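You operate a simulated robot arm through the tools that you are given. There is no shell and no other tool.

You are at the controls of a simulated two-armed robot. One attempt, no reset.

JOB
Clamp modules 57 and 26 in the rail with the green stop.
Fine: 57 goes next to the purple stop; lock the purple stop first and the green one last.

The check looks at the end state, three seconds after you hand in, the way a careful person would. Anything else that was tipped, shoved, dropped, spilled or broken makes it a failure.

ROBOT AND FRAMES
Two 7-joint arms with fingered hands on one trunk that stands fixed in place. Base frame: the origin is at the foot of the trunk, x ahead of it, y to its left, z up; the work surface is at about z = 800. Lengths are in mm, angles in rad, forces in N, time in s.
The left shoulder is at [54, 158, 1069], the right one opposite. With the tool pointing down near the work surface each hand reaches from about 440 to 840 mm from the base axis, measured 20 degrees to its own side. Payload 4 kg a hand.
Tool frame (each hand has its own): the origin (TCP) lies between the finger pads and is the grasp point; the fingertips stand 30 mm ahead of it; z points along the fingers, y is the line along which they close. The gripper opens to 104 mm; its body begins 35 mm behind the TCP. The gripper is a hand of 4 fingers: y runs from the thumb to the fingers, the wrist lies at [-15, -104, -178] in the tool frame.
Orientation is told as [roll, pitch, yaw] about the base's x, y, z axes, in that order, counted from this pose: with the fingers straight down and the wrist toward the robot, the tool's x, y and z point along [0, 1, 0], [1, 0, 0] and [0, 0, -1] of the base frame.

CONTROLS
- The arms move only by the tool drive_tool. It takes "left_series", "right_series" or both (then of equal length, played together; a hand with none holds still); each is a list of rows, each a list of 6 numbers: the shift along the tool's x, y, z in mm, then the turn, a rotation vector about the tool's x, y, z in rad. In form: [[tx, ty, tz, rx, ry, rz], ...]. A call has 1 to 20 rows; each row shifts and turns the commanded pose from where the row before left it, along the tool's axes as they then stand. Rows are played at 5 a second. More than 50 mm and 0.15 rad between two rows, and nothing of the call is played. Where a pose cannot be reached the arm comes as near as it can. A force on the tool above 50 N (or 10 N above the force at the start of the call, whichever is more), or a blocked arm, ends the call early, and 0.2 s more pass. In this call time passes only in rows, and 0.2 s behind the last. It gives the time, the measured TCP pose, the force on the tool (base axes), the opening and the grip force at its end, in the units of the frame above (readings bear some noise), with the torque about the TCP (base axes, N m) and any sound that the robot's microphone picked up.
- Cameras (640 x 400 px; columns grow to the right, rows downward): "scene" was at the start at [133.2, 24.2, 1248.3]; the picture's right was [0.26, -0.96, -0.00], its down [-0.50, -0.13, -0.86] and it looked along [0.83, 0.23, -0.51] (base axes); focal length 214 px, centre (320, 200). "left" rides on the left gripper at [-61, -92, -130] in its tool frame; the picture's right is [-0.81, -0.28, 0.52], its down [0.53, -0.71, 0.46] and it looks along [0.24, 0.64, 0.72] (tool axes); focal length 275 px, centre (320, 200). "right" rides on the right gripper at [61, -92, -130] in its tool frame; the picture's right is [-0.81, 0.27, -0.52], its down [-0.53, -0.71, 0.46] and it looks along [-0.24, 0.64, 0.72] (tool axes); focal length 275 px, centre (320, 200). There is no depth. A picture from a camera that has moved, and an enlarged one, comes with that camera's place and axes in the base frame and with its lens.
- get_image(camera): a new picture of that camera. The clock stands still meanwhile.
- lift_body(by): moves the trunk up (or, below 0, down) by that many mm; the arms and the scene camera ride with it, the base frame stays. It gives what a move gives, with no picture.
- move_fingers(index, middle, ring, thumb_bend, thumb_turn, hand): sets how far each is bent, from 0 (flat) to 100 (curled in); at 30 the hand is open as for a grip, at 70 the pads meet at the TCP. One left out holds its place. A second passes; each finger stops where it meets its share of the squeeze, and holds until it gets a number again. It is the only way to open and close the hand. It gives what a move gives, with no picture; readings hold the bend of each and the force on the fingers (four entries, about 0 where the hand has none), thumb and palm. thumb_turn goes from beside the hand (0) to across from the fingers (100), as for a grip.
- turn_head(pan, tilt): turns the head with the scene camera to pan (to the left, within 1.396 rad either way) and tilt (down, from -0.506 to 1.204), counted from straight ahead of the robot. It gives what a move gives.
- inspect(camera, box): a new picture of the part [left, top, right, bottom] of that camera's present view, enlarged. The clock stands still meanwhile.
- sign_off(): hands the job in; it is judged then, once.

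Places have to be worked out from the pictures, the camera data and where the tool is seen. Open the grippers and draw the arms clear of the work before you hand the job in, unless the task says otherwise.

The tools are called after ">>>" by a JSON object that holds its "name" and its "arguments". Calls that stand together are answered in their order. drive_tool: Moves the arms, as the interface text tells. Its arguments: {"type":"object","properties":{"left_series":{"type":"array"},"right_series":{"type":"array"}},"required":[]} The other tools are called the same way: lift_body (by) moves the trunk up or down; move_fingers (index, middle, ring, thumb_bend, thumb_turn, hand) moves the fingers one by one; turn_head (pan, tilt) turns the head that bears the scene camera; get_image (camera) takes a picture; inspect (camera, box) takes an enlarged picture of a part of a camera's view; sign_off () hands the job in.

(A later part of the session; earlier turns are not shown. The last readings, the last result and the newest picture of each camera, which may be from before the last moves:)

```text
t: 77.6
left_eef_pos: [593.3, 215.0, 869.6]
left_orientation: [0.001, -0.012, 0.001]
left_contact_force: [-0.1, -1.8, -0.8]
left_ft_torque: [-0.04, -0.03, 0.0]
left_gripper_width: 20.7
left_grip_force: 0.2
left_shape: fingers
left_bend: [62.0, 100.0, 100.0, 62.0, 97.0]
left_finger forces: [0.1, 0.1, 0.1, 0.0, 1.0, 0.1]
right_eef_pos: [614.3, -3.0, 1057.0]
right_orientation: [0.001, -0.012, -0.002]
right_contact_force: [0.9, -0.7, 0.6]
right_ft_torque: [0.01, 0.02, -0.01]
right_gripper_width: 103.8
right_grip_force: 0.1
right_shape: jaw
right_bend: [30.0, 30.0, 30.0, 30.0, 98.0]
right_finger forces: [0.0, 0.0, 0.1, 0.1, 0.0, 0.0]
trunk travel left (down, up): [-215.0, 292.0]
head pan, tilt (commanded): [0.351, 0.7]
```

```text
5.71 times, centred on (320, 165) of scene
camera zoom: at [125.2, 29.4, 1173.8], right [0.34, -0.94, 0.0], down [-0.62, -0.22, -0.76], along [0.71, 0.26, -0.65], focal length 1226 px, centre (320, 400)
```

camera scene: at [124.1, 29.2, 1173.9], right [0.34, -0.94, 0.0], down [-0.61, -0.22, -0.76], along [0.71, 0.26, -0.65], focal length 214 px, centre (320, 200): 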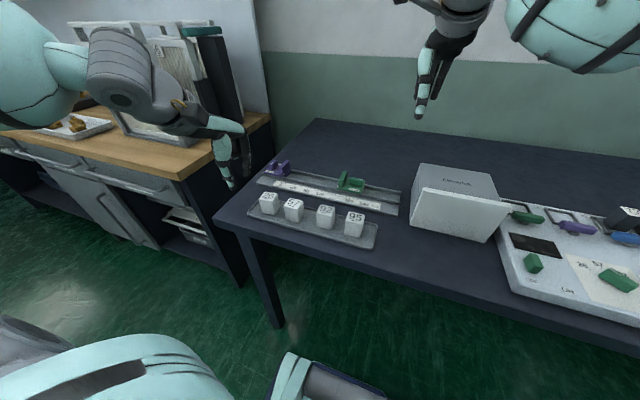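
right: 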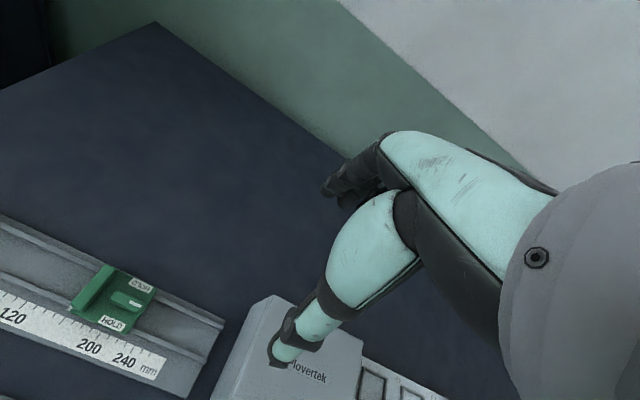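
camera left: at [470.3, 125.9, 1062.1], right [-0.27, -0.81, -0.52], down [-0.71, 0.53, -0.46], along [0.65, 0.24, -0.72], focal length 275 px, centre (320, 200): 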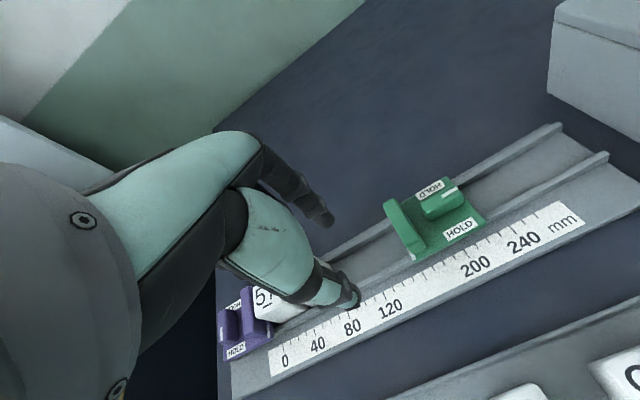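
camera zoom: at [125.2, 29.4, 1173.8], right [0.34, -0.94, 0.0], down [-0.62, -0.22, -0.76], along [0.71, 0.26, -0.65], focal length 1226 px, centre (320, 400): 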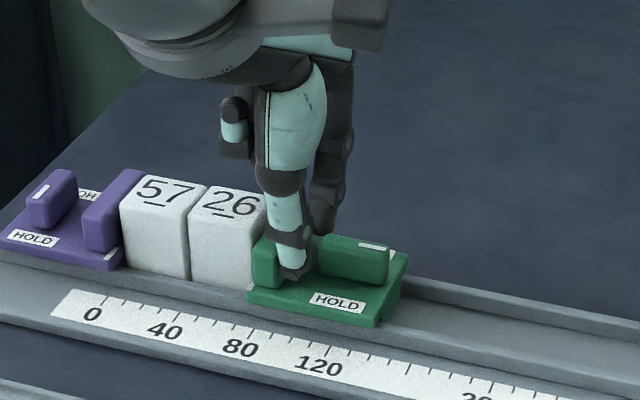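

Still only about 2 N; 57 is very close to the purple stop. I'll push 3 mm more in 1 mm steps.

>>> {"name": "drive_tool", "arguments": {"left_series": [[1, 0, 0, 0, 0, 0], [1, 0, 0, 0, 0, 0], [0, 0, 0, 0, 0, 0]]}}

>>> {"name": "inspect", "arguments": {"camera": "scene", "box": [270, 145, 340, 195]}}

```text
t: 78.4
left_eef_pos: [594.6, 215.3, 869.9]
left_orientation: [0.001, -0.013, -0.001]
left_contact_force: [-0.1, -1.3, 0.4]
left_ft_torque: [0.0, -0.03, 0.0]
left_gripper_width: 21.3
left_grip_force: 0.7
left_shape: fingers
left_bend: [62.0, 100.0, 100.0, 62.0, 97.0]
left_finger forces: [0.0, 0.0, 0.1, 0.0, 1.4, 0.0]
right_eef_pos: [613.5, -3.9, 1059.4]
right_orientation: [-0.001, -0.012, -0.002]
right_contact_force: [0.1, -0.6, 0.0]
right_ft_torque: [-0.01, 0.0, -0.01]
right_gripper_width: 103.9
right_grip_force: 0.0
right_shape: jaw
right_bend: [30.0, 30.0, 30.0, 30.0, 98.0]
right_finger forces: [0.1, 0.0, 0.0, 0.1, 0.1, 0.0]
trunk travel left (down, up): [-215.0, 292.0]
head pan, tilt (commanded): [0.351, 0.7]
```

```text
8.00 times, centred on (305, 170) of scene
camera zoom: at [125.1, 29.3, 1173.8], right [0.34, -0.94, 0.0], down [-0.62, -0.22, -0.76], along [0.71, 0.26, -0.65], focal length 1716 px, centre (440, 440)
```

zoom: 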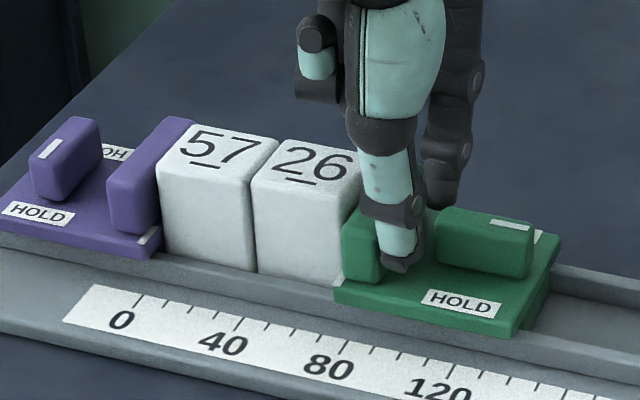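

57 looks about touching the purple stop's edge. I'll push 2 mm more and look for the force rise that confirms everything is tight.

>>> {"name": "drive_tool", "arguments": {"left_series": [[1, 0, 0, 0, 0, 0], [1, 0, 0, 0, 0, 0], [0, 0, 0, 0, 0, 0]]}}

>>> {"name": "inspect", "arguments": {"camera": "scene", "box": [270, 145, 340, 195]}}

```text
t: 79.2
left_eef_pos: [594.6, 217.4, 868.0]
left_orientation: [0.001, -0.011, 0.002]
left_contact_force: [0.7, -5.2, 0.1]
left_ft_torque: [-0.09, -0.01, 0.01]
left_gripper_width: 21.1
left_grip_force: 2.5
left_shape: fingers
left_bend: [62.0, 100.0, 100.0, 62.0, 96.0]
left_finger forces: [1.7, 0.1, 0.0, 0.0, 2.8, 0.0]
right_eef_pos: [613.4, -2.6, 1057.8]
right_orientation: [0.002, -0.012, -0.002]
right_contact_force: [-0.8, -0.4, 0.1]
right_ft_torque: [-0.02, -0.02, 0.02]
right_gripper_width: 103.8
right_grip_force: 0.0
right_shape: jaw
right_bend: [30.0, 30.0, 30.0, 30.0, 98.0]
right_finger forces: [0.0, 0.1, 0.0, 0.1, 0.0, 0.0]
trunk travel left (down, up): [-215.0, 292.0]
head pan, tilt (commanded): [0.351, 0.7]
```

```text
8.00 times, centred on (305, 170) of scene
camera zoom: at [125.1, 28.9, 1173.8], right [0.34, -0.94, -0.01], down [-0.62, -0.22, -0.76], along [0.71, 0.26, -0.65], focal length 1716 px, centre (440, 440)
```

zoom: 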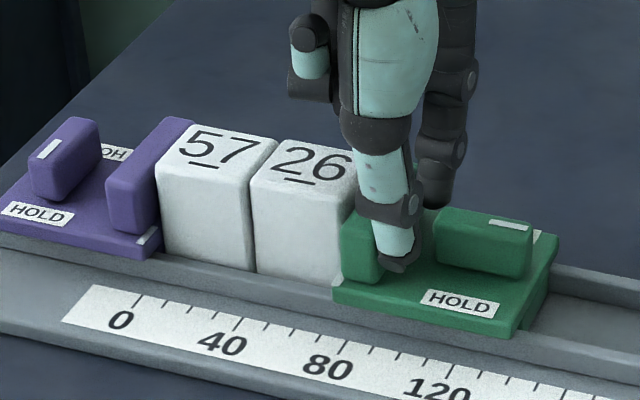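

The force jumped to 5 N with no visible movement, so the stack is tight against the purple stop. I'll press 2 mm more to confirm it's stiff and that the purple stop holds.

>>> {"name": "drive_tool", "arguments": {"left_series": [[1, 0, 0, 0, 0, 0], [1, 0, 0, 0, 0, 0], [0, 0, 0, 0, 0, 0]]}}

>>> {"name": "inspect", "arguments": {"camera": "scene", "box": [265, 145, 335, 195]}}

>>> {"name": "inspect", "arguments": {"camera": "left", "box": [250, 160, 450, 340]}}

```text
t: 80.0
left_eef_pos: [592.9, 218.0, 868.9]
left_orientation: [-0.001, -0.012, 0.0]
left_contact_force: [0.8, -9.2, 0.0]
left_ft_torque: [-0.22, -0.02, -0.01]
left_gripper_width: 21.0
left_grip_force: 5.1
left_shape: fingers
left_bend: [62.0, 100.0, 100.0, 63.0, 96.0]
left_finger forces: [5.3, 0.0, 0.1, 0.0, 4.1, 0.0]
right_eef_pos: [613.9, -4.6, 1057.7]
right_orientation: [0.001, -0.012, -0.002]
right_contact_force: [-0.2, -0.8, 0.4]
right_ft_torque: [-0.03, -0.01, -0.02]
right_gripper_width: 104.0
right_grip_force: 0.0
right_shape: jaw
right_bend: [30.0, 30.0, 30.0, 30.0, 98.0]
right_finger forces: [0.0, 0.0, 0.0, 0.0, 0.0, 0.0]
trunk travel left (down, up): [-215.0, 292.0]
head pan, tilt (commanded): [0.351, 0.7]
```

```text
8.00 times, centred on (300, 170) of scene
camera zoom: at [125.2, 28.3, 1173.8], right [0.34, -0.94, -0.01], down [-0.62, -0.22, -0.76], along [0.71, 0.26, -0.65], focal length 1716 px, centre (480, 440)
```

zoom: 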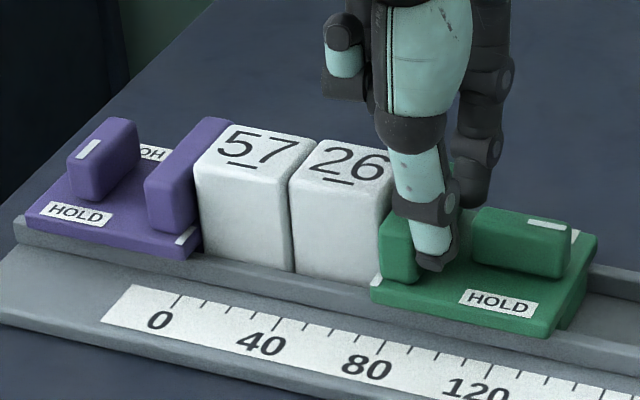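

```text
2.22 times, centred on (350, 250) of left
camera zoom: at [499.9, 159.3, 998.3], right [-0.27, -0.81, -0.52], down [-0.71, 0.53, -0.46], along [0.65, 0.24, -0.72], focal length 612 px, centre (253, 89)
```

zoom: 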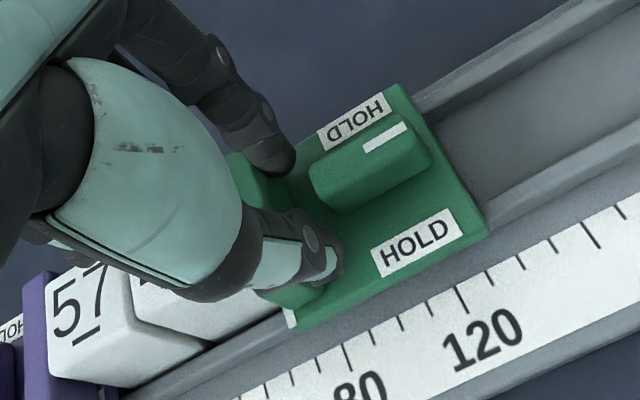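

The stack is stiff at 9 N and the purple stop holds, so the modules are tight. The green pivot is now at about [594.3, 186.6]; I'll lift 22 mm, move over it, and test the quarter turn in the air for reach.

>>> {"name": "drive_tool", "arguments": {"left_series": [[-4, 1, 0, 0, 0, 0], [-4, 1, -8, 0, 0, 0], [-8, 0.5, -14, 0, 0, 0], [-12, 0, 0, 0, 0, 0], [0, 0, 0, 0, 0, 0]]}}

>>> {"name": "inspect", "arguments": {"camera": "left", "box": [280, 180, 440, 320]}}

>>> {"name": "inspect", "arguments": {"camera": "scene", "box": [265, 135, 365, 205]}}

```text
t: 81.2
left_eef_pos: [594.9, 193.8, 890.2]
left_orientation: [0.0, -0.013, 0.0]
left_contact_force: [0.9, -0.9, -0.4]
left_ft_torque: [0.01, 0.0, 0.02]
left_gripper_width: 20.9
left_grip_force: 0.1
left_shape: fingers
left_bend: [62.0, 100.0, 100.0, 62.0, 97.0]
left_finger forces: [0.1, 0.0, 0.1, 0.1, 0.0, 0.0]
right_eef_pos: [613.3, -4.2, 1058.0]
right_orientation: [0.001, -0.012, -0.003]
right_contact_force: [0.0, 0.4, 1.0]
right_ft_torque: [-0.01, -0.02, 0.0]
right_gripper_width: 104.1
right_grip_force: 0.0
right_shape: jaw
right_bend: [30.0, 30.0, 30.0, 30.0, 98.0]
right_finger forces: [0.0, 0.0, 0.0, 0.1, 0.0, 0.0]
trunk travel left (down, up): [-215.0, 292.0]
head pan, tilt (commanded): [0.351, 0.7]
```

```text
2.86 times, centred on (360, 250) of left
camera zoom: at [501.1, 133.1, 1019.5], right [-0.27, -0.81, -0.52], down [-0.71, 0.53, -0.46], along [0.65, 0.24, -0.72], focal length 786 px, centre (206, 57)
```

zoom: 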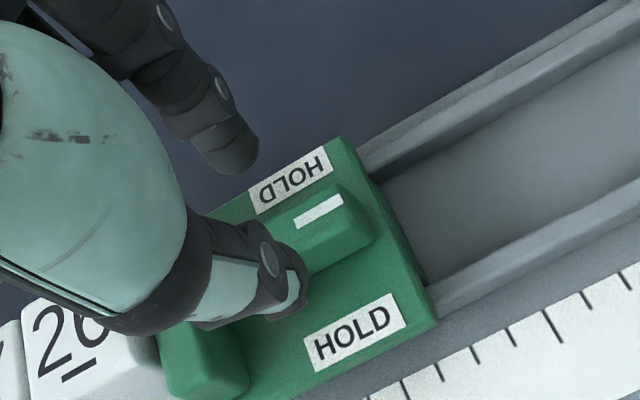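

```text
5.71 times, centred on (315, 170) of scene
camera zoom: at [124.9, 29.5, 1173.8], right [0.34, -0.94, 0.0], down [-0.62, -0.22, -0.76], along [0.71, 0.26, -0.65], focal length 1226 px, centre (349, 371)
```

zoom: 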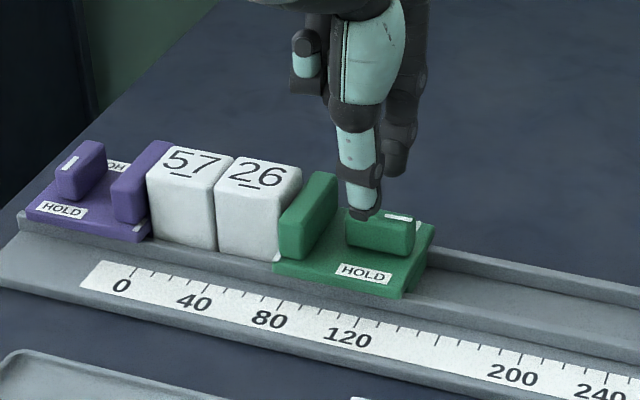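

The green stop stayed tight against 26 after letting go. I'll centre over the pivot and run the turn test in the air to yaw -1.75 with the tips just above everything.

>>> {"name": "drive_tool", "arguments": {"left_series": [[-3.3, 1, 0, 0, 0, 0], [-0.26, 0.51, 0, 0, 0, 0.15], [-0.26, 0.51, 0, 0, 0, 0.15], [-0.26, 0.51, 0, 0, 0, 0.15], [-0.26, 0.51, 0, 0, 0, 0.15], [-0.26, 0.51, 0, 0, 0, 0.15], [-0.26, 0.51, 0, 0, 0, 0.15], [-0.26, 0.51, 0, 0, 0, 0.15], [-0.26, 0.51, 0, 0, 0, 0.15], [-0.26, 0.51, 0, 0, 0, 0.15], [-0.26, 0.51, 0, 0, 0, 0.15], [-0.26, 0.51, 0, 0, 0, 0.15], [-0.17, 0.34, 0, 0, 0, 0.1], [0, 0, 0, 0, 0, 0]]}}

>>> {"name": "inspect", "arguments": {"camera": "left", "box": [280, 180, 440, 320]}}

>>> {"name": "inspect", "arguments": {"camera": "scene", "box": [275, 125, 365, 205]}}

```text
t: 84.2
left_eef_pos: [589.3, 186.5, 891.0]
left_orientation: [0.013, 0.002, -1.749]
left_contact_force: [0.4, 0.1, 0.1]
left_ft_torque: [0.02, 0.03, 0.01]
left_gripper_width: 21.0
left_grip_force: 0.0
left_shape: fingers
left_bend: [62.0, 100.0, 100.0, 62.0, 97.0]
left_finger forces: [0.0, 0.0, 0.0, 0.1, 0.1, 0.0]
left hand out of reach, approached as far as the arm can: row 13
right_eef_pos: [614.2, -2.3, 1057.7]
right_orientation: [-0.002, -0.011, -0.002]
right_contact_force: [0.4, 0.1, -0.6]
right_ft_torque: [0.01, 0.0, -0.02]
right_gripper_width: 103.7
right_grip_force: 0.1
right_shape: jaw
right_bend: [30.0, 30.0, 30.0, 30.0, 98.0]
right_finger forces: [0.0, 0.0, 0.0, 0.0, 0.1, 0.1]
trunk travel left (down, up): [-215.0, 292.0]
head pan, tilt (commanded): [0.351, 0.7]
```

```text
2.86 times, centred on (360, 250) of left
camera zoom: at [542.8, 289.5, 1021.4], right [-0.74, 0.41, -0.53], down [0.66, 0.61, -0.45], along [0.14, -0.68, -0.72], focal length 786 px, centre (206, 57)
```

zoom: 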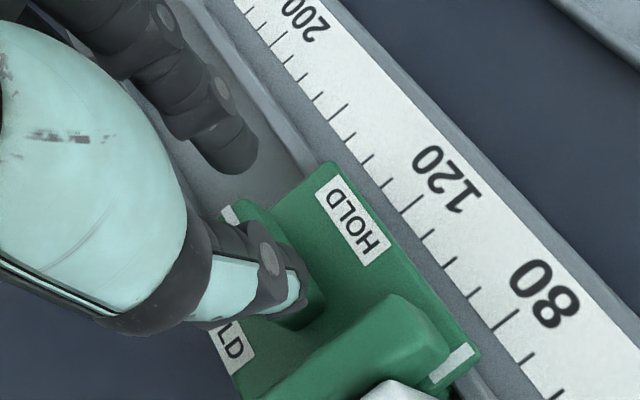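

```text
5.00 times, centred on (320, 165) of scene
camera zoom: at [125.4, 29.3, 1173.8], right [0.34, -0.94, -0.01], down [-0.62, -0.22, -0.76], along [0.71, 0.26, -0.65], focal length 1072 px, centre (320, 375)
```

zoom: 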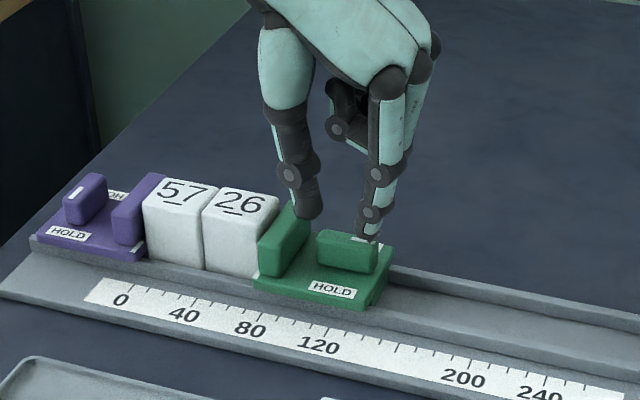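

The turn mostly works here, but the last 0.1 rad ran out of reach (about 8 mm short in x). Lowering the trunk further should help, so I'll look at the left arm and bench first to make sure there is room.

>>> {"name": "turn_head", "arguments": {"pan": 0.9, "tilt": 0.6}}

>>> {"name": "get_image", "arguments": {"camera": "scene"}}

>>> {"name": "turn_head", "arguments": {"pan": 0.35, "tilt": 0.7}}

>>> {"name": "get_image", "arguments": {"camera": "scene"}}

```text
t: 85.1
left_eef_pos: [588.7, 186.8, 891.1]
left_orientation: [0.014, 0.003, -1.747]
left_contact_force: [-0.4, 0.6, 0.2]
left_ft_torque: [0.0, -0.01, -0.03]
left_gripper_width: 21.0
left_grip_force: 0.1
left_shape: fingers
left_bend: [62.0, 100.0, 100.0, 62.0, 97.0]
left_finger forces: [0.0, 0.1, 0.0, 0.0, 0.0, 0.0]
right_eef_pos: [612.8, -2.8, 1058.8]
right_orientation: [0.002, -0.013, -0.002]
right_contact_force: [-0.9, 0.3, -0.2]
right_ft_torque: [-0.03, -0.01, 0.0]
right_gripper_width: 103.8
right_grip_force: 0.2
right_shape: jaw
right_bend: [30.0, 30.0, 30.0, 30.0, 98.0]
right_finger forces: [0.0, 0.0, 0.1, 0.0, 0.0, 0.1]
trunk travel left (down, up): [-215.0, 292.0]
head pan, tilt (commanded): [0.901, 0.6]
```

```text
taken
camera scene: at [100.5, 69.5, 1182.7], right [0.78, -0.62, -0.01], down [-0.36, -0.44, -0.82], along [0.51, 0.65, -0.57], focal length 214 px, centre (320, 200)
```

scene: 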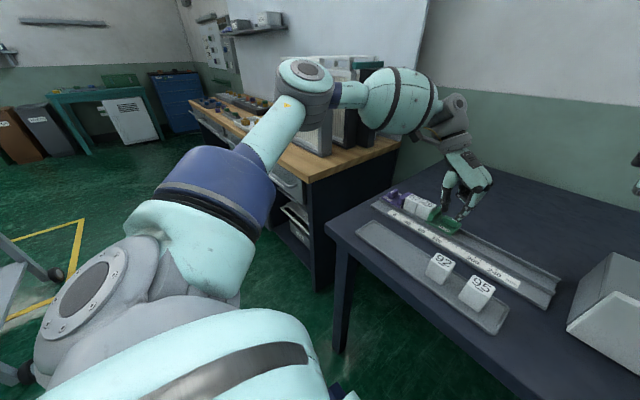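

```text
t: 86.1
left_eef_pos: [589.4, 186.6, 890.8]
left_orientation: [0.014, 0.001, -1.747]
left_contact_force: [0.5, -0.6, 0.4]
left_ft_torque: [0.0, 0.02, 0.01]
left_gripper_width: 20.9
left_grip_force: 0.0
left_shape: fingers
left_bend: [62.0, 100.0, 100.0, 62.0, 97.0]
left_finger forces: [0.0, 0.0, 0.1, 0.0, 0.0, 0.0]
right_eef_pos: [613.2, -2.4, 1056.4]
right_orientation: [0.001, -0.013, -0.003]
right_contact_force: [-0.4, -0.5, 0.6]
right_ft_torque: [0.01, -0.01, 0.03]
right_gripper_width: 103.9
right_grip_force: 0.0
right_shape: jaw
right_bend: [30.0, 30.0, 30.0, 30.0, 98.0]
right_finger forces: [0.0, 0.0, 0.0, 0.1, 0.0, 0.1]
trunk travel left (down, up): [-215.0, 292.0]
head pan, tilt (commanded): [0.351, 0.7]
```

```text
taken
camera scene: at [125.2, 29.5, 1173.8], right [0.34, -0.94, 0.0], down [-0.62, -0.22, -0.76], along [0.71, 0.26, -0.65], focal length 214 px, centre (320, 200)
```

scene: 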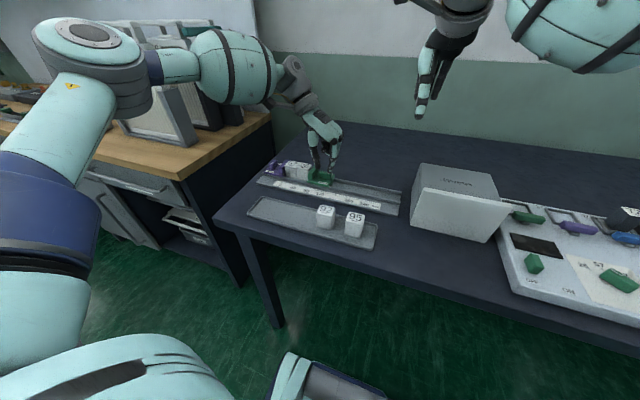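

The elbow is high and far from the bench, so there is room to lower more. I'll turn the hand back to yaw 0, raise both hands 60 mm, and lower the trunk another 60 mm.

>>> {"name": "drive_tool", "arguments": {"left_series": [[0, 0, -10, 0, 0, -0.1], [0, -0.6, 0, 0, 0, -0.15], [0, -0.6, 0, 0, 0, -0.15], [0, -0.6, 0, 0, 0, -0.15], [0, -0.6, 0, 0, 0, -0.15], [0, -0.6, 0, 0, 0, -0.15], [0, -0.6, 0, 0, 0, -0.15], [0, -0.6, 0, 0, 0, -0.15], [0, -0.6, 0, 0, 0, -0.15], [0, -0.6, 0, 0, 0, -0.15], [0, -0.6, 0, 0, 0, -0.15], [0, -0.6, 0, 0, 0, -0.15], [0, 0, -25, 0, 0, 0], [0, 0, -25, 0, 0, 0]], "right_series": [[0, 0, -10, 0, 0, 0], [0, 0, -10, 0, 0, 0], [0, 0, -10, 0, 0, 0], [0, 0, -10, 0, 0, 0], [0, 0, -10, 0, 0, 0], [0, 0, -10, 0, 0, 0], [0, 0, 0, 0, 0, 0], [0, 0, 0, 0, 0, 0], [0, 0, 0, 0, 0, 0], [0, 0, 0, 0, 0, 0], [0, 0, 0, 0, 0, 0], [0, 0, 0, 0, 0, 0], [0, 0, 0, 0, 0, 0], [0, 0, 0, 0, 0, 0]]}}

>>> {"name": "lift_body", "arguments": {"by": -60}}

>>> {"name": "get_image", "arguments": {"camera": "left"}}

>>> {"name": "get_image", "arguments": {"camera": "scene"}}

```text
t: 89.1
left_eef_pos: [582.5, 191.6, 950.0]
left_orientation: [-0.001, -0.011, 0.0]
left_contact_force: [-0.7, 0.5, 0.2]
left_ft_torque: [0.0, -0.05, 0.0]
left_gripper_width: 21.2
left_grip_force: 0.1
left_shape: fingers
left_bend: [62.0, 100.0, 100.0, 62.0, 97.0]
left_finger forces: [0.0, 0.0, 0.1, 0.0, 0.0, 0.0]
right_eef_pos: [611.8, -3.3, 1116.9]
right_orientation: [0.0, -0.011, -0.001]
right_contact_force: [-0.2, 0.4, 0.3]
right_ft_torque: [0.0, -0.01, -0.01]
right_gripper_width: 103.8
right_grip_force: 0.0
right_shape: jaw
right_bend: [30.0, 30.0, 30.0, 30.0, 98.0]
right_finger forces: [0.0, 0.0, 0.0, 0.1, 0.0, 0.0]
trunk travel left (down, up): [-215.0, 292.0]
head pan, tilt (commanded): [0.351, 0.7]
```

```text
t: 90.1
left_eef_pos: [582.0, 191.0, 890.1]
left_orientation: [0.0, -0.014, -0.001]
left_contact_force: [-0.6, -0.4, 0.0]
left_ft_torque: [0.01, -0.01, -0.01]
left_gripper_width: 21.1
left_grip_force: 0.1
left_shape: fingers
left_bend: [62.0, 100.0, 100.0, 62.0, 97.0]
left_finger forces: [0.0, 0.1, 0.0, 0.0, 0.0, 0.1]
right_eef_pos: [612.6, -3.6, 1057.0]
right_orientation: [0.001, -0.013, 0.0]
right_contact_force: [0.5, -0.2, -0.1]
right_ft_torque: [0.02, -0.04, 0.0]
right_gripper_width: 103.9
right_grip_force: 0.0
right_shape: jaw
right_bend: [30.0, 30.0, 30.0, 30.0, 98.0]
right_finger forces: [0.0, 0.0, 0.0, 0.0, 0.0, 0.0]
trunk travel left (down, up): [-155.0, 352.0]
head pan, tilt (commanded): [0.351, 0.7]
```

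```text
taken
camera left: at [488.6, 132.0, 1019.5], right [-0.27, -0.81, -0.52], down [-0.71, 0.53, -0.46], along [0.65, 0.24, -0.72], focal length 275 px, centre (320, 200)
```

left: 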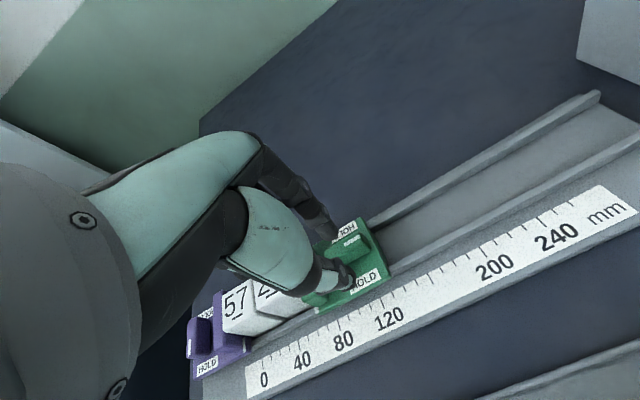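

```text
taken
camera scene: at [124.0, 29.4, 1113.5], right [0.34, -0.94, 0.0], down [-0.62, -0.22, -0.76], along [0.71, 0.26, -0.65], focal length 214 px, centre (320, 200)
```

scene: 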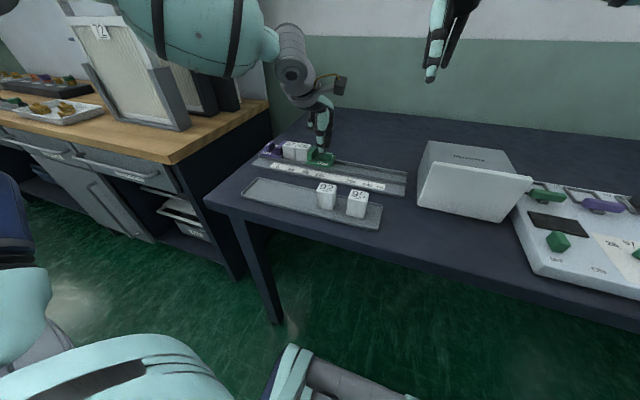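

The trunk is down and the hand is at [582, 191, 890]. I'll recentre over the pivot (+14 in x) and repeat the air test of the turn to see whether it now reaches.

>>> {"name": "drive_tool", "arguments": {"left_series": [[-0.5, 14, 0, 0, 0, 0], [-0.26, 0.51, 0, 0, 0, 0.15], [-0.26, 0.51, 0, 0, 0, 0.15], [-0.26, 0.51, 0, 0, 0, 0.15], [-0.26, 0.51, 0, 0, 0, 0.15], [-0.26, 0.51, 0, 0, 0, 0.15], [-0.26, 0.51, 0, 0, 0, 0.15], [-0.26, 0.51, 0, 0, 0, 0.15], [-0.26, 0.51, 0, 0, 0, 0.15], [-0.26, 0.51, 0, 0, 0, 0.15], [-0.26, 0.51, 0, 0, 0, 0.15], [-0.26, 0.51, 0, 0, 0, 0.15], [-0.17, 0.34, 0, 0, 0, 0.1], [0, 0, 0, 0, 0, 0]]}}

```text
t: 93.1
left_eef_pos: [593.3, 187.8, 890.9]
left_orientation: [0.016, 0.002, -1.749]
left_contact_force: [-0.2, -0.7, 0.3]
left_ft_torque: [-0.03, -0.01, -0.01]
left_gripper_width: 20.9
left_grip_force: 0.1
left_shape: fingers
left_bend: [62.0, 100.0, 100.0, 62.0, 97.0]
left_finger forces: [0.0, 0.0, 0.0, 0.1, 0.0, 0.0]
left hand out of reach, approached as far as the arm can: row 13
right_eef_pos: [611.8, -3.9, 1056.8]
right_orientation: [0.002, -0.011, 0.0]
right_contact_force: [-0.4, -0.5, -0.3]
right_ft_torque: [-0.01, -0.02, -0.02]
right_gripper_width: 104.0
right_grip_force: 0.0
right_shape: jaw
right_bend: [30.0, 30.0, 30.0, 30.0, 98.0]
right_finger forces: [0.0, 0.0, 0.0, 0.0, 0.1, 0.0]
trunk travel left (down, up): [-155.0, 352.0]
head pan, tilt (commanded): [0.351, 0.7]
```

It now reaches to about -1.7, which is nearly enough. I'll turn back to yaw 0 over the pivot, open slightly, and prepare to pinch the green lever.

>>> {"name": "drive_tool", "arguments": {"left_series": [[0.1, -0.35, 0, 0, 0, -0.1], [0.19, -0.52, 0, 0, 0, -0.15], [0.19, -0.52, 0, 0, 0, -0.15], [0.19, -0.52, 0, 0, 0, -0.15], [0.19, -0.52, 0, 0, 0, -0.15], [0.19, -0.52, 0, 0, 0, -0.15], [0.19, -0.52, 0, 0, 0, -0.15], [0.19, -0.52, 0, 0, 0, -0.15], [0.19, -0.52, 0, 0, 0, -0.15], [0.19, -0.52, 0, 0, 0, -0.15], [0.19, -0.52, 0, 0, 0, -0.15], [0.19, -0.52, 0, 0, 0, -0.15], [0, 0, 0, 0, 0, 0]]}}

>>> {"name": "move_fingers", "arguments": {"hand": "left", "index": 57, "thumb_bend": 57}}

>>> {"name": "inspect", "arguments": {"camera": "left", "box": [280, 180, 440, 320]}}

>>> {"name": "inspect", "arguments": {"camera": "scene", "box": [270, 110, 350, 180]}}

```text
t: 95.9
left_eef_pos: [591.0, 193.6, 890.1]
left_orientation: [0.0, -0.012, 0.001]
left_contact_force: [1.0, -0.4, -0.1]
left_ft_torque: [0.01, 0.0, 0.03]
left_gripper_width: 21.2
left_grip_force: 0.0
left_shape: fingers
left_bend: [62.0, 100.0, 100.0, 62.0, 97.0]
left_finger forces: [0.0, 0.0, 0.1, 0.0, 0.0, 0.0]
right_eef_pos: [612.0, -3.0, 1056.0]
right_orientation: [-0.001, -0.013, -0.001]
right_contact_force: [0.0, 0.2, 0.4]
right_ft_torque: [0.01, -0.02, 0.02]
right_gripper_width: 104.0
right_grip_force: 0.0
right_shape: jaw
right_bend: [30.0, 30.0, 30.0, 30.0, 98.0]
right_finger forces: [0.0, 0.0, 0.0, 0.0, 0.0, 0.0]
trunk travel left (down, up): [-155.0, 352.0]
head pan, tilt (commanded): [0.351, 0.7]
```

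```text
t: 96.9
left_eef_pos: [590.1, 194.1, 888.9]
left_orientation: [0.0, -0.013, 0.001]
left_contact_force: [0.6, -0.1, 0.5]
left_ft_torque: [0.01, 0.01, 0.01]
left_gripper_width: 36.0
left_grip_force: 0.1
left_shape: fingers
left_bend: [56.0, 100.0, 100.0, 56.0, 97.0]
left_finger forces: [0.0, 0.0, 0.0, 0.0, 0.0, 0.1]
right_eef_pos: [612.0, -3.6, 1056.1]
right_orientation: [0.002, -0.012, 0.001]
right_contact_force: [-0.6, 0.1, 0.4]
right_ft_torque: [-0.02, 0.03, -0.01]
right_gripper_width: 103.7
right_grip_force: 0.0
right_shape: jaw
right_bend: [30.0, 30.0, 30.0, 30.0, 98.0]
right_finger forces: [0.0, 0.1, 0.0, 0.0, 0.1, 0.0]
trunk travel left (down, up): [-155.0, 352.0]
head pan, tilt (commanded): [0.351, 0.7]
```

```text
2.86 times, centred on (360, 250) of left
camera zoom: at [497.5, 133.9, 1018.5], right [-0.27, -0.81, -0.52], down [-0.71, 0.53, -0.46], along [0.65, 0.24, -0.72], focal length 786 px, centre (206, 57)
```

zoom: 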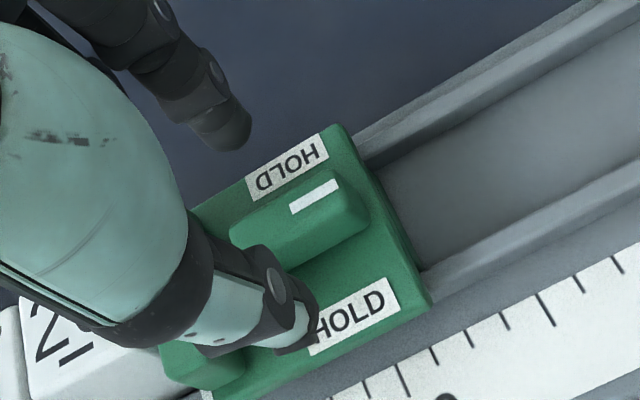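

```text
5.71 times, centred on (310, 145) of scene
camera zoom: at [124.2, 29.5, 1113.5], right [0.34, -0.94, 0.0], down [-0.62, -0.22, -0.76], along [0.71, 0.26, -0.65], focal length 1226 px, centre (377, 514)
```

zoom: 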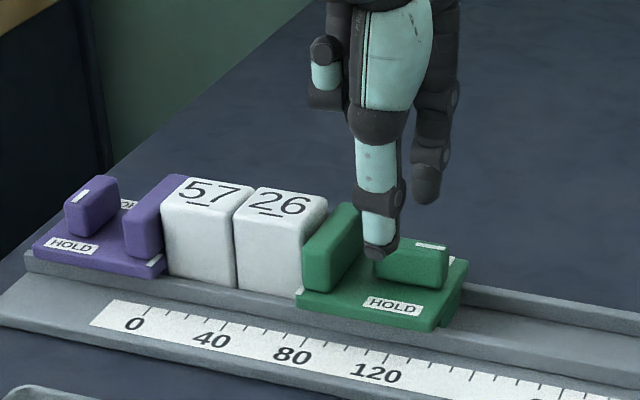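

The hand is at [590.5, 194, 889]; I need [596, 190.5]. I'll shift accordingly and descend 24 mm so the tips straddle the green lever.

>>> {"name": "drive_tool", "arguments": {"left_series": [[-3.5, 5.5, 0, 0, 0, 0], [0, 0, 8, 0, 0, 0], [0, 0, 8, 0, 0, 0], [0, 0, 8, 0, 0, 0], [0, 0, 0, 0, 0, 0]]}}

>>> {"name": "inspect", "arguments": {"camera": "left", "box": [270, 180, 410, 310]}}

>>> {"name": "inspect", "arguments": {"camera": "scene", "box": [280, 115, 350, 175]}}

```text
t: 98.1
left_eef_pos: [598.9, 190.0, 866.3]
left_orientation: [-0.001, -0.012, -0.001]
left_contact_force: [0.7, -0.7, -0.3]
left_ft_torque: [0.0, 0.02, -0.01]
left_gripper_width: 35.8
left_grip_force: 0.0
left_shape: fingers
left_bend: [56.0, 100.0, 100.0, 56.0, 97.0]
left_finger forces: [0.1, 0.1, 0.0, 0.0, 0.0, 0.1]
right_eef_pos: [613.0, -4.1, 1057.8]
right_orientation: [-0.001, -0.012, -0.001]
right_contact_force: [0.0, -0.4, 0.4]
right_ft_torque: [-0.02, 0.03, -0.03]
right_gripper_width: 103.7
right_grip_force: 0.0
right_shape: jaw
right_bend: [30.0, 30.0, 30.0, 30.0, 98.0]
right_finger forces: [0.1, 0.0, 0.0, 0.0, 0.1, 0.0]
trunk travel left (down, up): [-155.0, 352.0]
head pan, tilt (commanded): [0.351, 0.7]
```

```text
3.08 times, centred on (340, 245) of left
camera zoom: at [504.0, 129.5, 995.1], right [-0.27, -0.81, -0.52], down [-0.71, 0.53, -0.46], along [0.65, 0.24, -0.72], focal length 847 px, centre (258, 62)
```

zoom: 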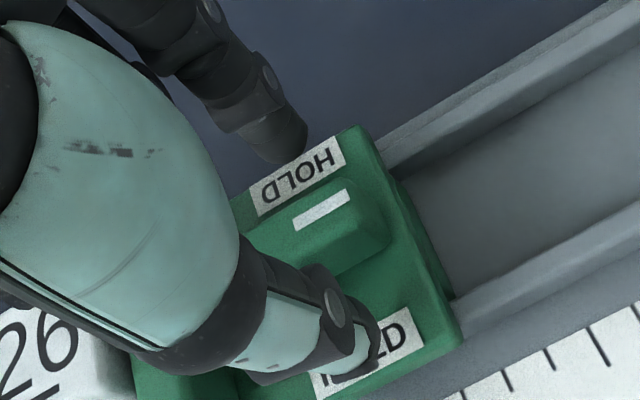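

```text
6.67 times, centred on (315, 145) of scene
camera zoom: at [124.1, 29.4, 1113.6], right [0.34, -0.94, 0.0], down [-0.62, -0.22, -0.76], along [0.71, 0.26, -0.65], focal length 1430 px, centre (353, 567)
```

zoom: 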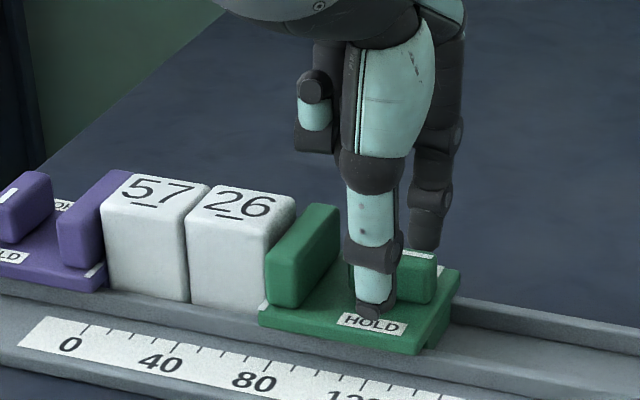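

The pinch line is about 1.5 mm right of and 2 mm beyond the pivot. I'll correct that and close firmly on the green lever.

>>> {"name": "drive_tool", "arguments": {"left_series": [[1.5, -2, 0.5, 0, 0, 0], [0, 0, 0, 0, 0, 0]]}}

>>> {"name": "move_fingers", "arguments": {"hand": "left", "index": 76, "thumb_bend": 76}}

>>> {"name": "inspect", "arguments": {"camera": "left", "box": [270, 180, 410, 310]}}

>>> {"name": "inspect", "arguments": {"camera": "scene", "box": [280, 115, 350, 175]}}

```text
t: 98.7
left_eef_pos: [596.7, 190.3, 866.1]
left_orientation: [0.0, -0.014, 0.0]
left_contact_force: [-0.1, 0.0, 0.3]
left_ft_torque: [0.03, -0.01, -0.02]
left_gripper_width: 36.0
left_grip_force: 0.0
left_shape: fingers
left_bend: [56.0, 100.0, 100.0, 56.0, 97.0]
left_finger forces: [0.1, 0.0, 0.0, 0.1, 0.1, 0.0]
right_eef_pos: [612.0, -4.8, 1055.6]
right_orientation: [0.002, -0.013, -0.002]
right_contact_force: [0.2, -0.5, 0.4]
right_ft_torque: [-0.02, -0.03, 0.01]
right_gripper_width: 104.0
right_grip_force: 0.1
right_shape: jaw
right_bend: [30.0, 30.0, 30.0, 30.0, 98.0]
right_finger forces: [0.1, 0.0, 0.1, 0.0, 0.0, 0.1]
trunk travel left (down, up): [-155.0, 352.0]
head pan, tilt (commanded): [0.351, 0.7]
```

```text
t: 99.7
left_eef_pos: [596.4, 190.1, 863.6]
left_orientation: [0.0, -0.011, 0.0]
left_contact_force: [-2.6, 0.6, -6.9]
left_ft_torque: [0.02, 0.11, -0.01]
left_gripper_width: 7.6
left_grip_force: 8.9
left_shape: fingers
left_bend: [73.0, 100.0, 100.0, 68.0, 97.0]
left_finger forces: [8.1, 0.1, 0.1, 0.1, 10.6, 0.0]
right_eef_pos: [612.2, -2.9, 1056.8]
right_orientation: [0.0, -0.012, 0.0]
right_contact_force: [0.2, -0.2, -1.1]
right_ft_torque: [0.02, -0.02, -0.01]
right_gripper_width: 104.0
right_grip_force: 0.1
right_shape: jaw
right_bend: [30.0, 30.0, 30.0, 30.0, 98.0]
right_finger forces: [0.1, 0.1, 0.1, 0.0, 0.1, 0.0]
trunk travel left (down, up): [-155.0, 352.0]
head pan, tilt (commanded): [0.351, 0.7]
```

```text
3.08 times, centred on (340, 245) of left
camera zoom: at [502.7, 131.6, 993.9], right [-0.27, -0.81, -0.52], down [-0.71, 0.53, -0.46], along [0.65, 0.24, -0.72], focal length 847 px, centre (258, 62)
```

zoom: 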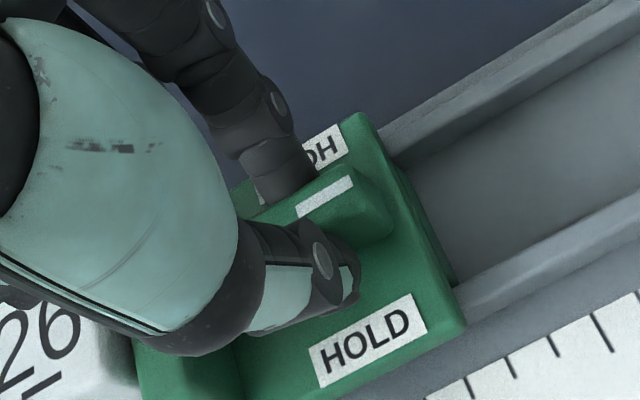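

```text
6.67 times, centred on (315, 145) of scene
camera zoom: at [124.6, 29.7, 1113.5], right [0.34, -0.94, 0.0], down [-0.62, -0.22, -0.76], along [0.71, 0.26, -0.65], focal length 1430 px, centre (353, 567)
```

zoom: 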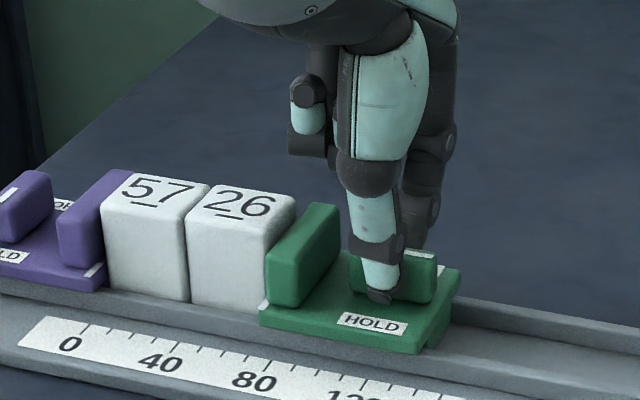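

The green lever is firmly pinched (8–10 N). I'll add a 1.5 mm push toward the modules to keep the stack tight and turn clockwise by 0.9 rad first.

>>> {"name": "drive_tool", "arguments": {"left_series": [[1.5, 0, 0, 0, 0, 0], [-0.31, 0.4, 0, 0, 0, 0.15], [-0.31, 0.4, 0, 0, 0, 0.15], [-0.31, 0.4, 0, 0, 0, 0.15], [-0.31, 0.4, 0, 0, 0, 0.15], [-0.31, 0.4, 0, 0, 0, 0.15], [-0.31, 0.4, 0, 0, 0, 0.15]]}}

>>> {"name": "inspect", "arguments": {"camera": "left", "box": [270, 180, 410, 310]}}

>>> {"name": "inspect", "arguments": {"camera": "scene", "box": [280, 115, 350, 175]}}

```text
t: 101.3
left_eef_pos: [598.2, 189.4, 864.9]
left_orientation: [0.007, -0.01, -0.899]
left_contact_force: [5.1, -0.5, -5.8]
left_ft_torque: [0.02, -0.14, 0.06]
left_gripper_width: 7.8
left_grip_force: 9.1
left_shape: fingers
left_bend: [73.0, 100.0, 100.0, 69.0, 97.0]
left_finger forces: [11.4, 0.0, 0.0, 0.0, 7.3, 0.1]
right_eef_pos: [613.4, -3.2, 1055.6]
right_orientation: [0.001, -0.012, -0.002]
right_contact_force: [-1.2, -0.2, 0.5]
right_ft_torque: [0.03, 0.01, 0.03]
right_gripper_width: 103.9
right_grip_force: 0.0
right_shape: jaw
right_bend: [30.0, 30.0, 30.0, 30.0, 98.0]
right_finger forces: [0.0, 0.1, 0.1, 0.0, 0.1, 0.0]
trunk travel left (down, up): [-155.0, 352.0]
head pan, tilt (commanded): [0.351, 0.7]
```

```text
3.08 times, centred on (340, 245) of left
camera zoom: at [491.5, 225.6, 994.1], right [-0.8, -0.29, -0.53], down [-0.02, 0.89, -0.46], along [0.6, -0.35, -0.72], focal length 847 px, centre (258, 62)
```

zoom: 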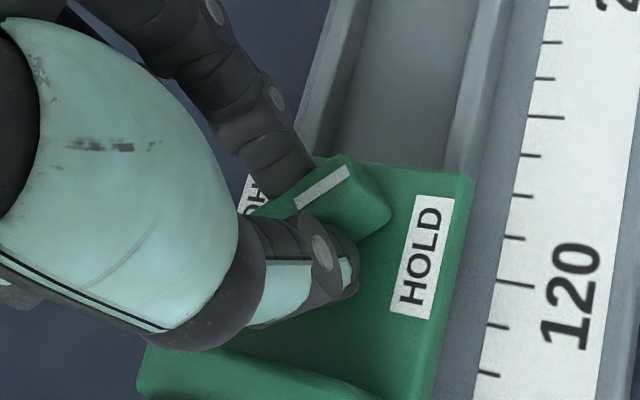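

```text
6.67 times, centred on (315, 145) of scene
camera zoom: at [125.7, 29.6, 1113.4], right [0.34, -0.94, -0.01], down [-0.62, -0.22, -0.76], along [0.71, 0.26, -0.66], focal length 1430 px, centre (353, 567)
```

zoom: 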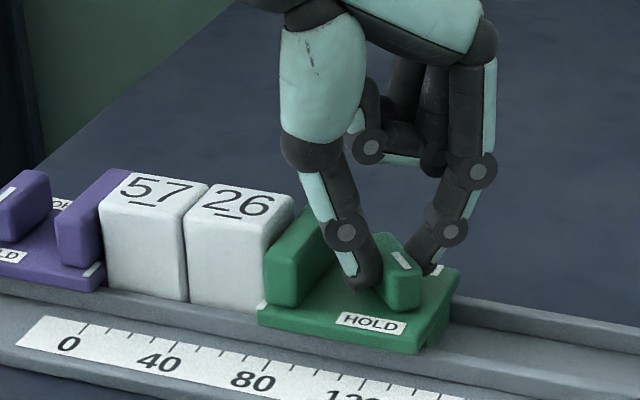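

The lever is following, now about halfway, and the stop stays tight on 26. I'll continue the turn to yaw -1.65.

>>> {"name": "drive_tool", "arguments": {"left_series": [[-0.31, 0.4, 0, 0, 0, 0.15], [-0.31, 0.4, 0, 0, 0, 0.15], [-0.31, 0.4, 0, 0, 0, 0.15], [-0.31, 0.4, 0, 0, 0, 0.15], [-0.31, 0.4, 0, 0, 0, 0.15], [0, 0, 0, 0, 0, 0]]}}

>>> {"name": "inspect", "arguments": {"camera": "left", "box": [270, 180, 410, 310]}}

>>> {"name": "inspect", "arguments": {"camera": "scene", "box": [280, 115, 350, 175]}}

```text
t: 102.7
left_eef_pos: [597.0, 184.2, 865.6]
left_orientation: [0.01, 0.0, -1.652]
left_contact_force: [8.6, -3.1, -7.9]
left_ft_torque: [-0.05, -0.24, 0.04]
left_gripper_width: 7.5
left_grip_force: 10.7
left_shape: fingers
left_bend: [73.0, 100.0, 100.0, 69.0, 98.0]
left_finger forces: [11.6, 0.0, 0.0, 0.1, 8.7, 0.1]
right_eef_pos: [615.1, -3.9, 1057.0]
right_orientation: [0.001, -0.01, -0.001]
right_contact_force: [0.5, 0.3, 0.6]
right_ft_torque: [-0.01, 0.02, -0.03]
right_gripper_width: 103.7
right_grip_force: 0.1
right_shape: jaw
right_bend: [30.0, 30.0, 30.0, 30.0, 98.0]
right_finger forces: [0.0, 0.0, 0.0, 0.2, 0.0, 0.0]
trunk travel left (down, up): [-155.0, 352.0]
head pan, tilt (commanded): [0.351, 0.7]
```

```text
3.08 times, centred on (340, 245) of left
camera zoom: at [542.5, 284.2, 995.1], right [-0.78, 0.34, -0.53], down [0.59, 0.67, -0.45], along [0.2, -0.66, -0.72], focal length 847 px, centre (258, 62)
```

zoom: 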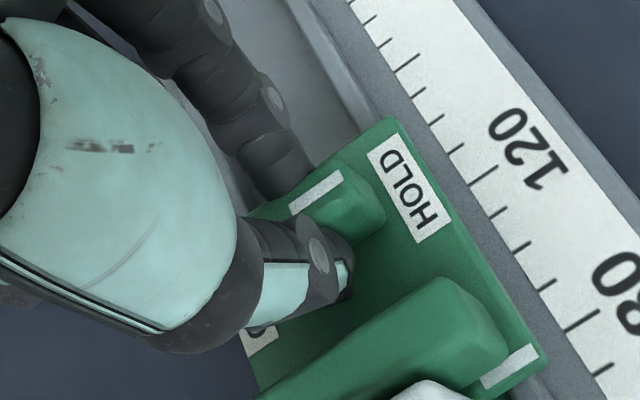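

```text
6.67 times, centred on (315, 145) of scene
camera zoom: at [126.3, 29.4, 1113.3], right [0.34, -0.94, -0.01], down [-0.62, -0.22, -0.76], along [0.71, 0.26, -0.66], focal length 1430 px, centre (353, 567)
```

zoom: 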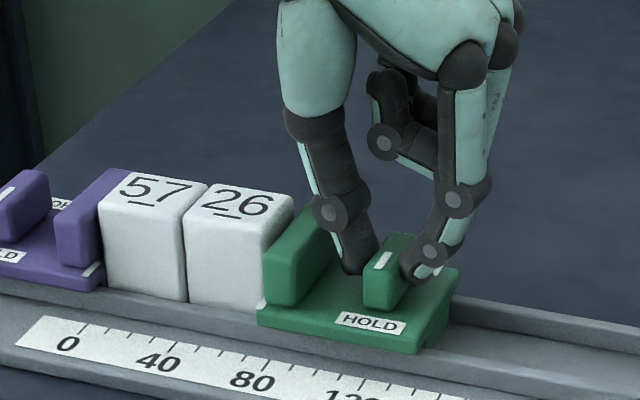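

Full reach this time, and the lever looks square across the rail (within a couple of degrees). I'll add a small further turn of 0.08 rad to be sure it's fully over, then check.

>>> {"name": "drive_tool", "arguments": {"left_series": [[-0.17, 0.21, 0, 0, 0, 0.08], [0, 0, 0, 0, 0, 0]]}}

>>> {"name": "inspect", "arguments": {"camera": "scene", "box": [290, 125, 340, 165]}}

```text
t: 103.3
left_eef_pos: [596.1, 187.0, 864.8]
left_orientation: [0.011, 0.0, -1.728]
left_contact_force: [13.5, -5.9, -6.4]
left_ft_torque: [-0.15, -0.35, 0.11]
left_gripper_width: 8.0
left_grip_force: 11.3
left_shape: fingers
left_bend: [73.0, 100.0, 100.0, 69.0, 98.0]
left_finger forces: [14.0, 0.1, 0.0, 0.0, 8.0, 0.0]
right_eef_pos: [613.2, -2.9, 1055.1]
right_orientation: [0.002, -0.009, -0.001]
right_contact_force: [0.2, -0.4, 0.2]
right_ft_torque: [0.0, -0.02, -0.03]
right_gripper_width: 103.7
right_grip_force: 0.0
right_shape: jaw
right_bend: [30.0, 30.0, 30.0, 30.0, 98.0]
right_finger forces: [0.0, 0.0, 0.0, 0.0, 0.0, 0.1]
trunk travel left (down, up): [-155.0, 352.0]
head pan, tilt (commanded): [0.351, 0.7]
```

```text
10.00 times, centred on (315, 145) of scene
camera zoom: at [126.7, 29.0, 1113.3], right [0.34, -0.94, -0.01], down [-0.62, -0.22, -0.76], along [0.71, 0.26, -0.66], focal length 2145 px, centre (370, 750)
```

zoom: 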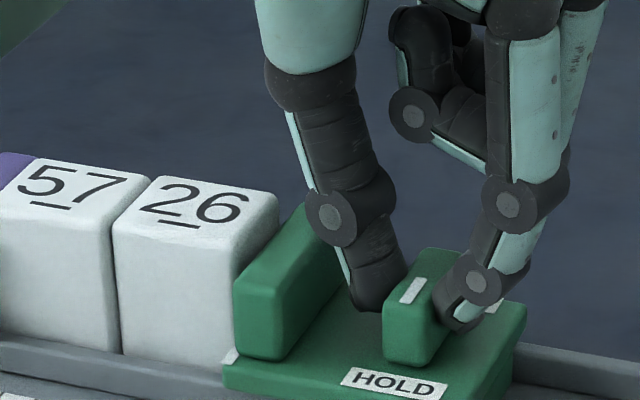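

The resistance grew (13 N), so the lever is at its end position and looks parallel to the wall. I'll release with the index mainly, then lift straight up.

>>> {"name": "move_fingers", "arguments": {"hand": "left", "index": 60, "thumb_bend": 66}}

>>> {"name": "drive_tool", "arguments": {"left_series": [[0, 0, -8, 0, 0, 0], [0, 0, -20, 0, 0, 0], [0, 0, -30, 0, 0, 0], [0, 0, -30, 0, 0, 0], [0, -30, 0, 0, 0, 0], [0, -30, 0, 0, 0, 0], [0, -20, 0, 0, 0, 0]]}}

>>> {"name": "get_image", "arguments": {"camera": "left"}}

>>> {"name": "inspect", "arguments": {"camera": "scene", "box": [260, 115, 360, 185]}}

```text
t: 104.3
left_eef_pos: [594.1, 186.3, 866.6]
left_orientation: [0.012, 0.001, -1.728]
left_contact_force: [0.5, 0.2, 0.1]
left_ft_torque: [0.03, 0.01, 0.01]
left_gripper_width: 18.7
left_grip_force: 0.0
left_shape: fingers
left_bend: [60.0, 100.0, 100.0, 66.0, 98.0]
left_finger forces: [0.0, 0.1, 0.0, 0.0, 0.0, 0.0]
right_eef_pos: [612.0, -3.4, 1056.6]
right_orientation: [-0.001, -0.01, -0.002]
right_contact_force: [0.0, 0.1, 0.7]
right_ft_torque: [-0.05, 0.0, 0.03]
right_gripper_width: 104.1
right_grip_force: 0.1
right_shape: jaw
right_bend: [30.0, 30.0, 30.0, 30.0, 98.0]
right_finger forces: [0.1, 0.1, 0.0, 0.1, 0.0, 0.0]
trunk travel left (down, up): [-155.0, 352.0]
head pan, tilt (commanded): [0.351, 0.7]
```

```text
t: 105.9
left_eef_pos: [599.3, 268.8, 954.0]
left_orientation: [0.014, 0.0, -1.729]
left_contact_force: [-1.0, -0.5, 1.0]
left_ft_torque: [-0.02, -0.04, -0.02]
left_gripper_width: 18.8
left_grip_force: 0.0
left_shape: fingers
left_bend: [60.0, 100.0, 100.0, 66.0, 98.0]
left_finger forces: [0.1, 0.0, 0.0, 0.0, 0.1, 0.0]
left hand out of reach, approached as far as the arm can: row 3, 4
right_eef_pos: [612.3, -3.6, 1056.9]
right_orientation: [-0.004, -0.013, -0.002]
right_contact_force: [0.3, 0.6, 0.5]
right_ft_torque: [0.03, -0.02, -0.01]
right_gripper_width: 103.9
right_grip_force: 0.0
right_shape: jaw
right_bend: [30.0, 30.0, 30.0, 30.0, 98.0]
right_finger forces: [0.1, 0.1, 0.0, 0.0, 0.0, 0.0]
trunk travel left (down, up): [-155.0, 352.0]
head pan, tilt (commanded): [0.351, 0.7]
```

```text
taken
camera left: at [551.6, 371.5, 1082.9], right [-0.75, 0.4, -0.53], down [0.64, 0.62, -0.45], along [0.15, -0.68, -0.72], focal length 275 px, centre (320, 200)
```

left: 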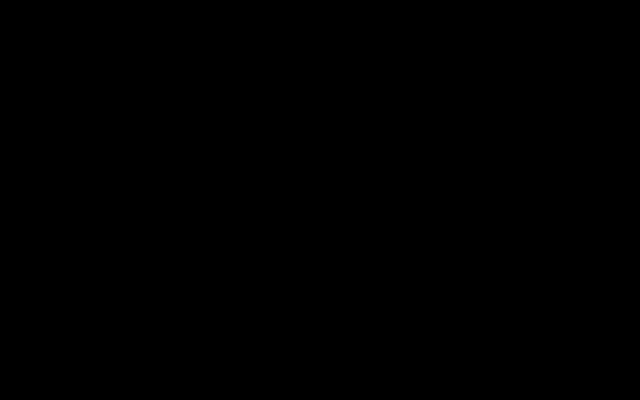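

```text
5.71 times, centred on (310, 150) of scene
camera zoom: at [124.4, 29.9, 1113.5], right [0.34, -0.94, 0.0], down [-0.62, -0.22, -0.76], along [0.71, 0.26, -0.65], focal length 1226 px, centre (377, 486)
```

zoom: 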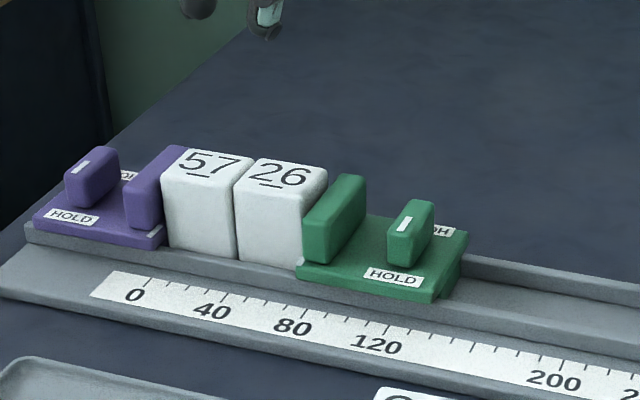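

The left camera returned a black picture this time, so I'll retry it. In the scene view the green lever now stands across the rail; I'll zoom in to verify both levers and the contact between the parts.

>>> {"name": "inspect", "arguments": {"camera": "scene", "box": [303, 135, 348, 170]}}

>>> {"name": "inspect", "arguments": {"camera": "scene", "box": [262, 130, 312, 170]}}

>>> {"name": "get_image", "arguments": {"camera": "left"}}

```text
11.43 times, centred on (326, 152) of scene
camera zoom: at [124.4, 29.9, 1113.5], right [0.34, -0.94, 0.0], down [-0.62, -0.22, -0.76], along [0.71, 0.26, -0.65], focal length 2451 px, centre (257, 743)
```

zoom: 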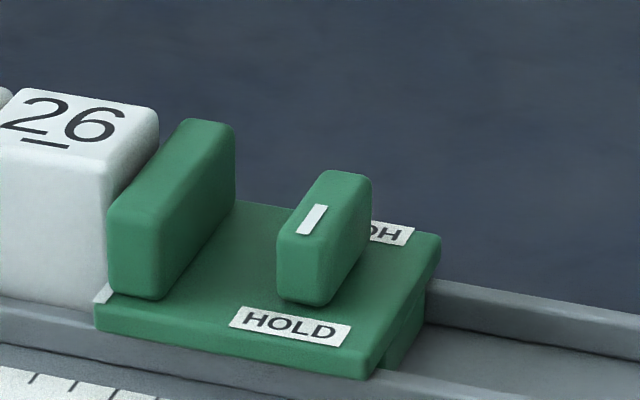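

```text
10.00 times, centred on (287, 150) of scene
camera zoom: at [124.4, 29.9, 1113.5], right [0.34, -0.94, 0.0], down [-0.62, -0.22, -0.76], along [0.71, 0.26, -0.65], focal length 2145 px, centre (650, 700)
```

zoom: 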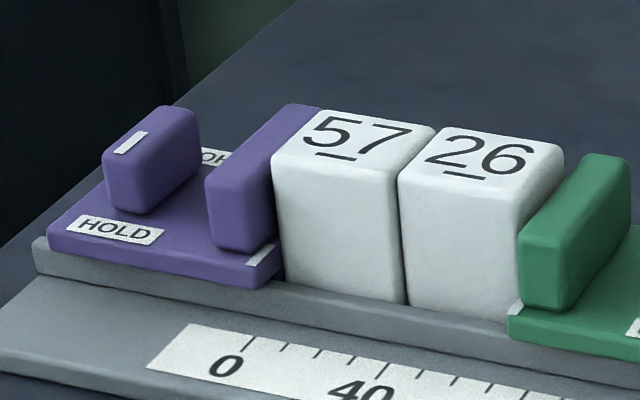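

```text
taken
camera left: at [551.6, 371.5, 1082.9], right [-0.75, 0.4, -0.53], down [0.64, 0.62, -0.45], along [0.15, -0.68, -0.72], focal length 275 px, centre (320, 200)
```

left: 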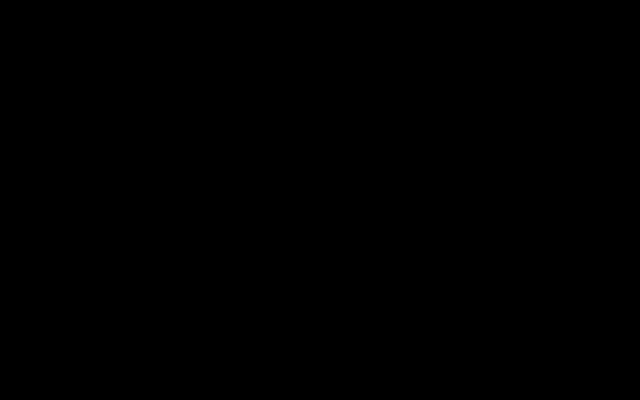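

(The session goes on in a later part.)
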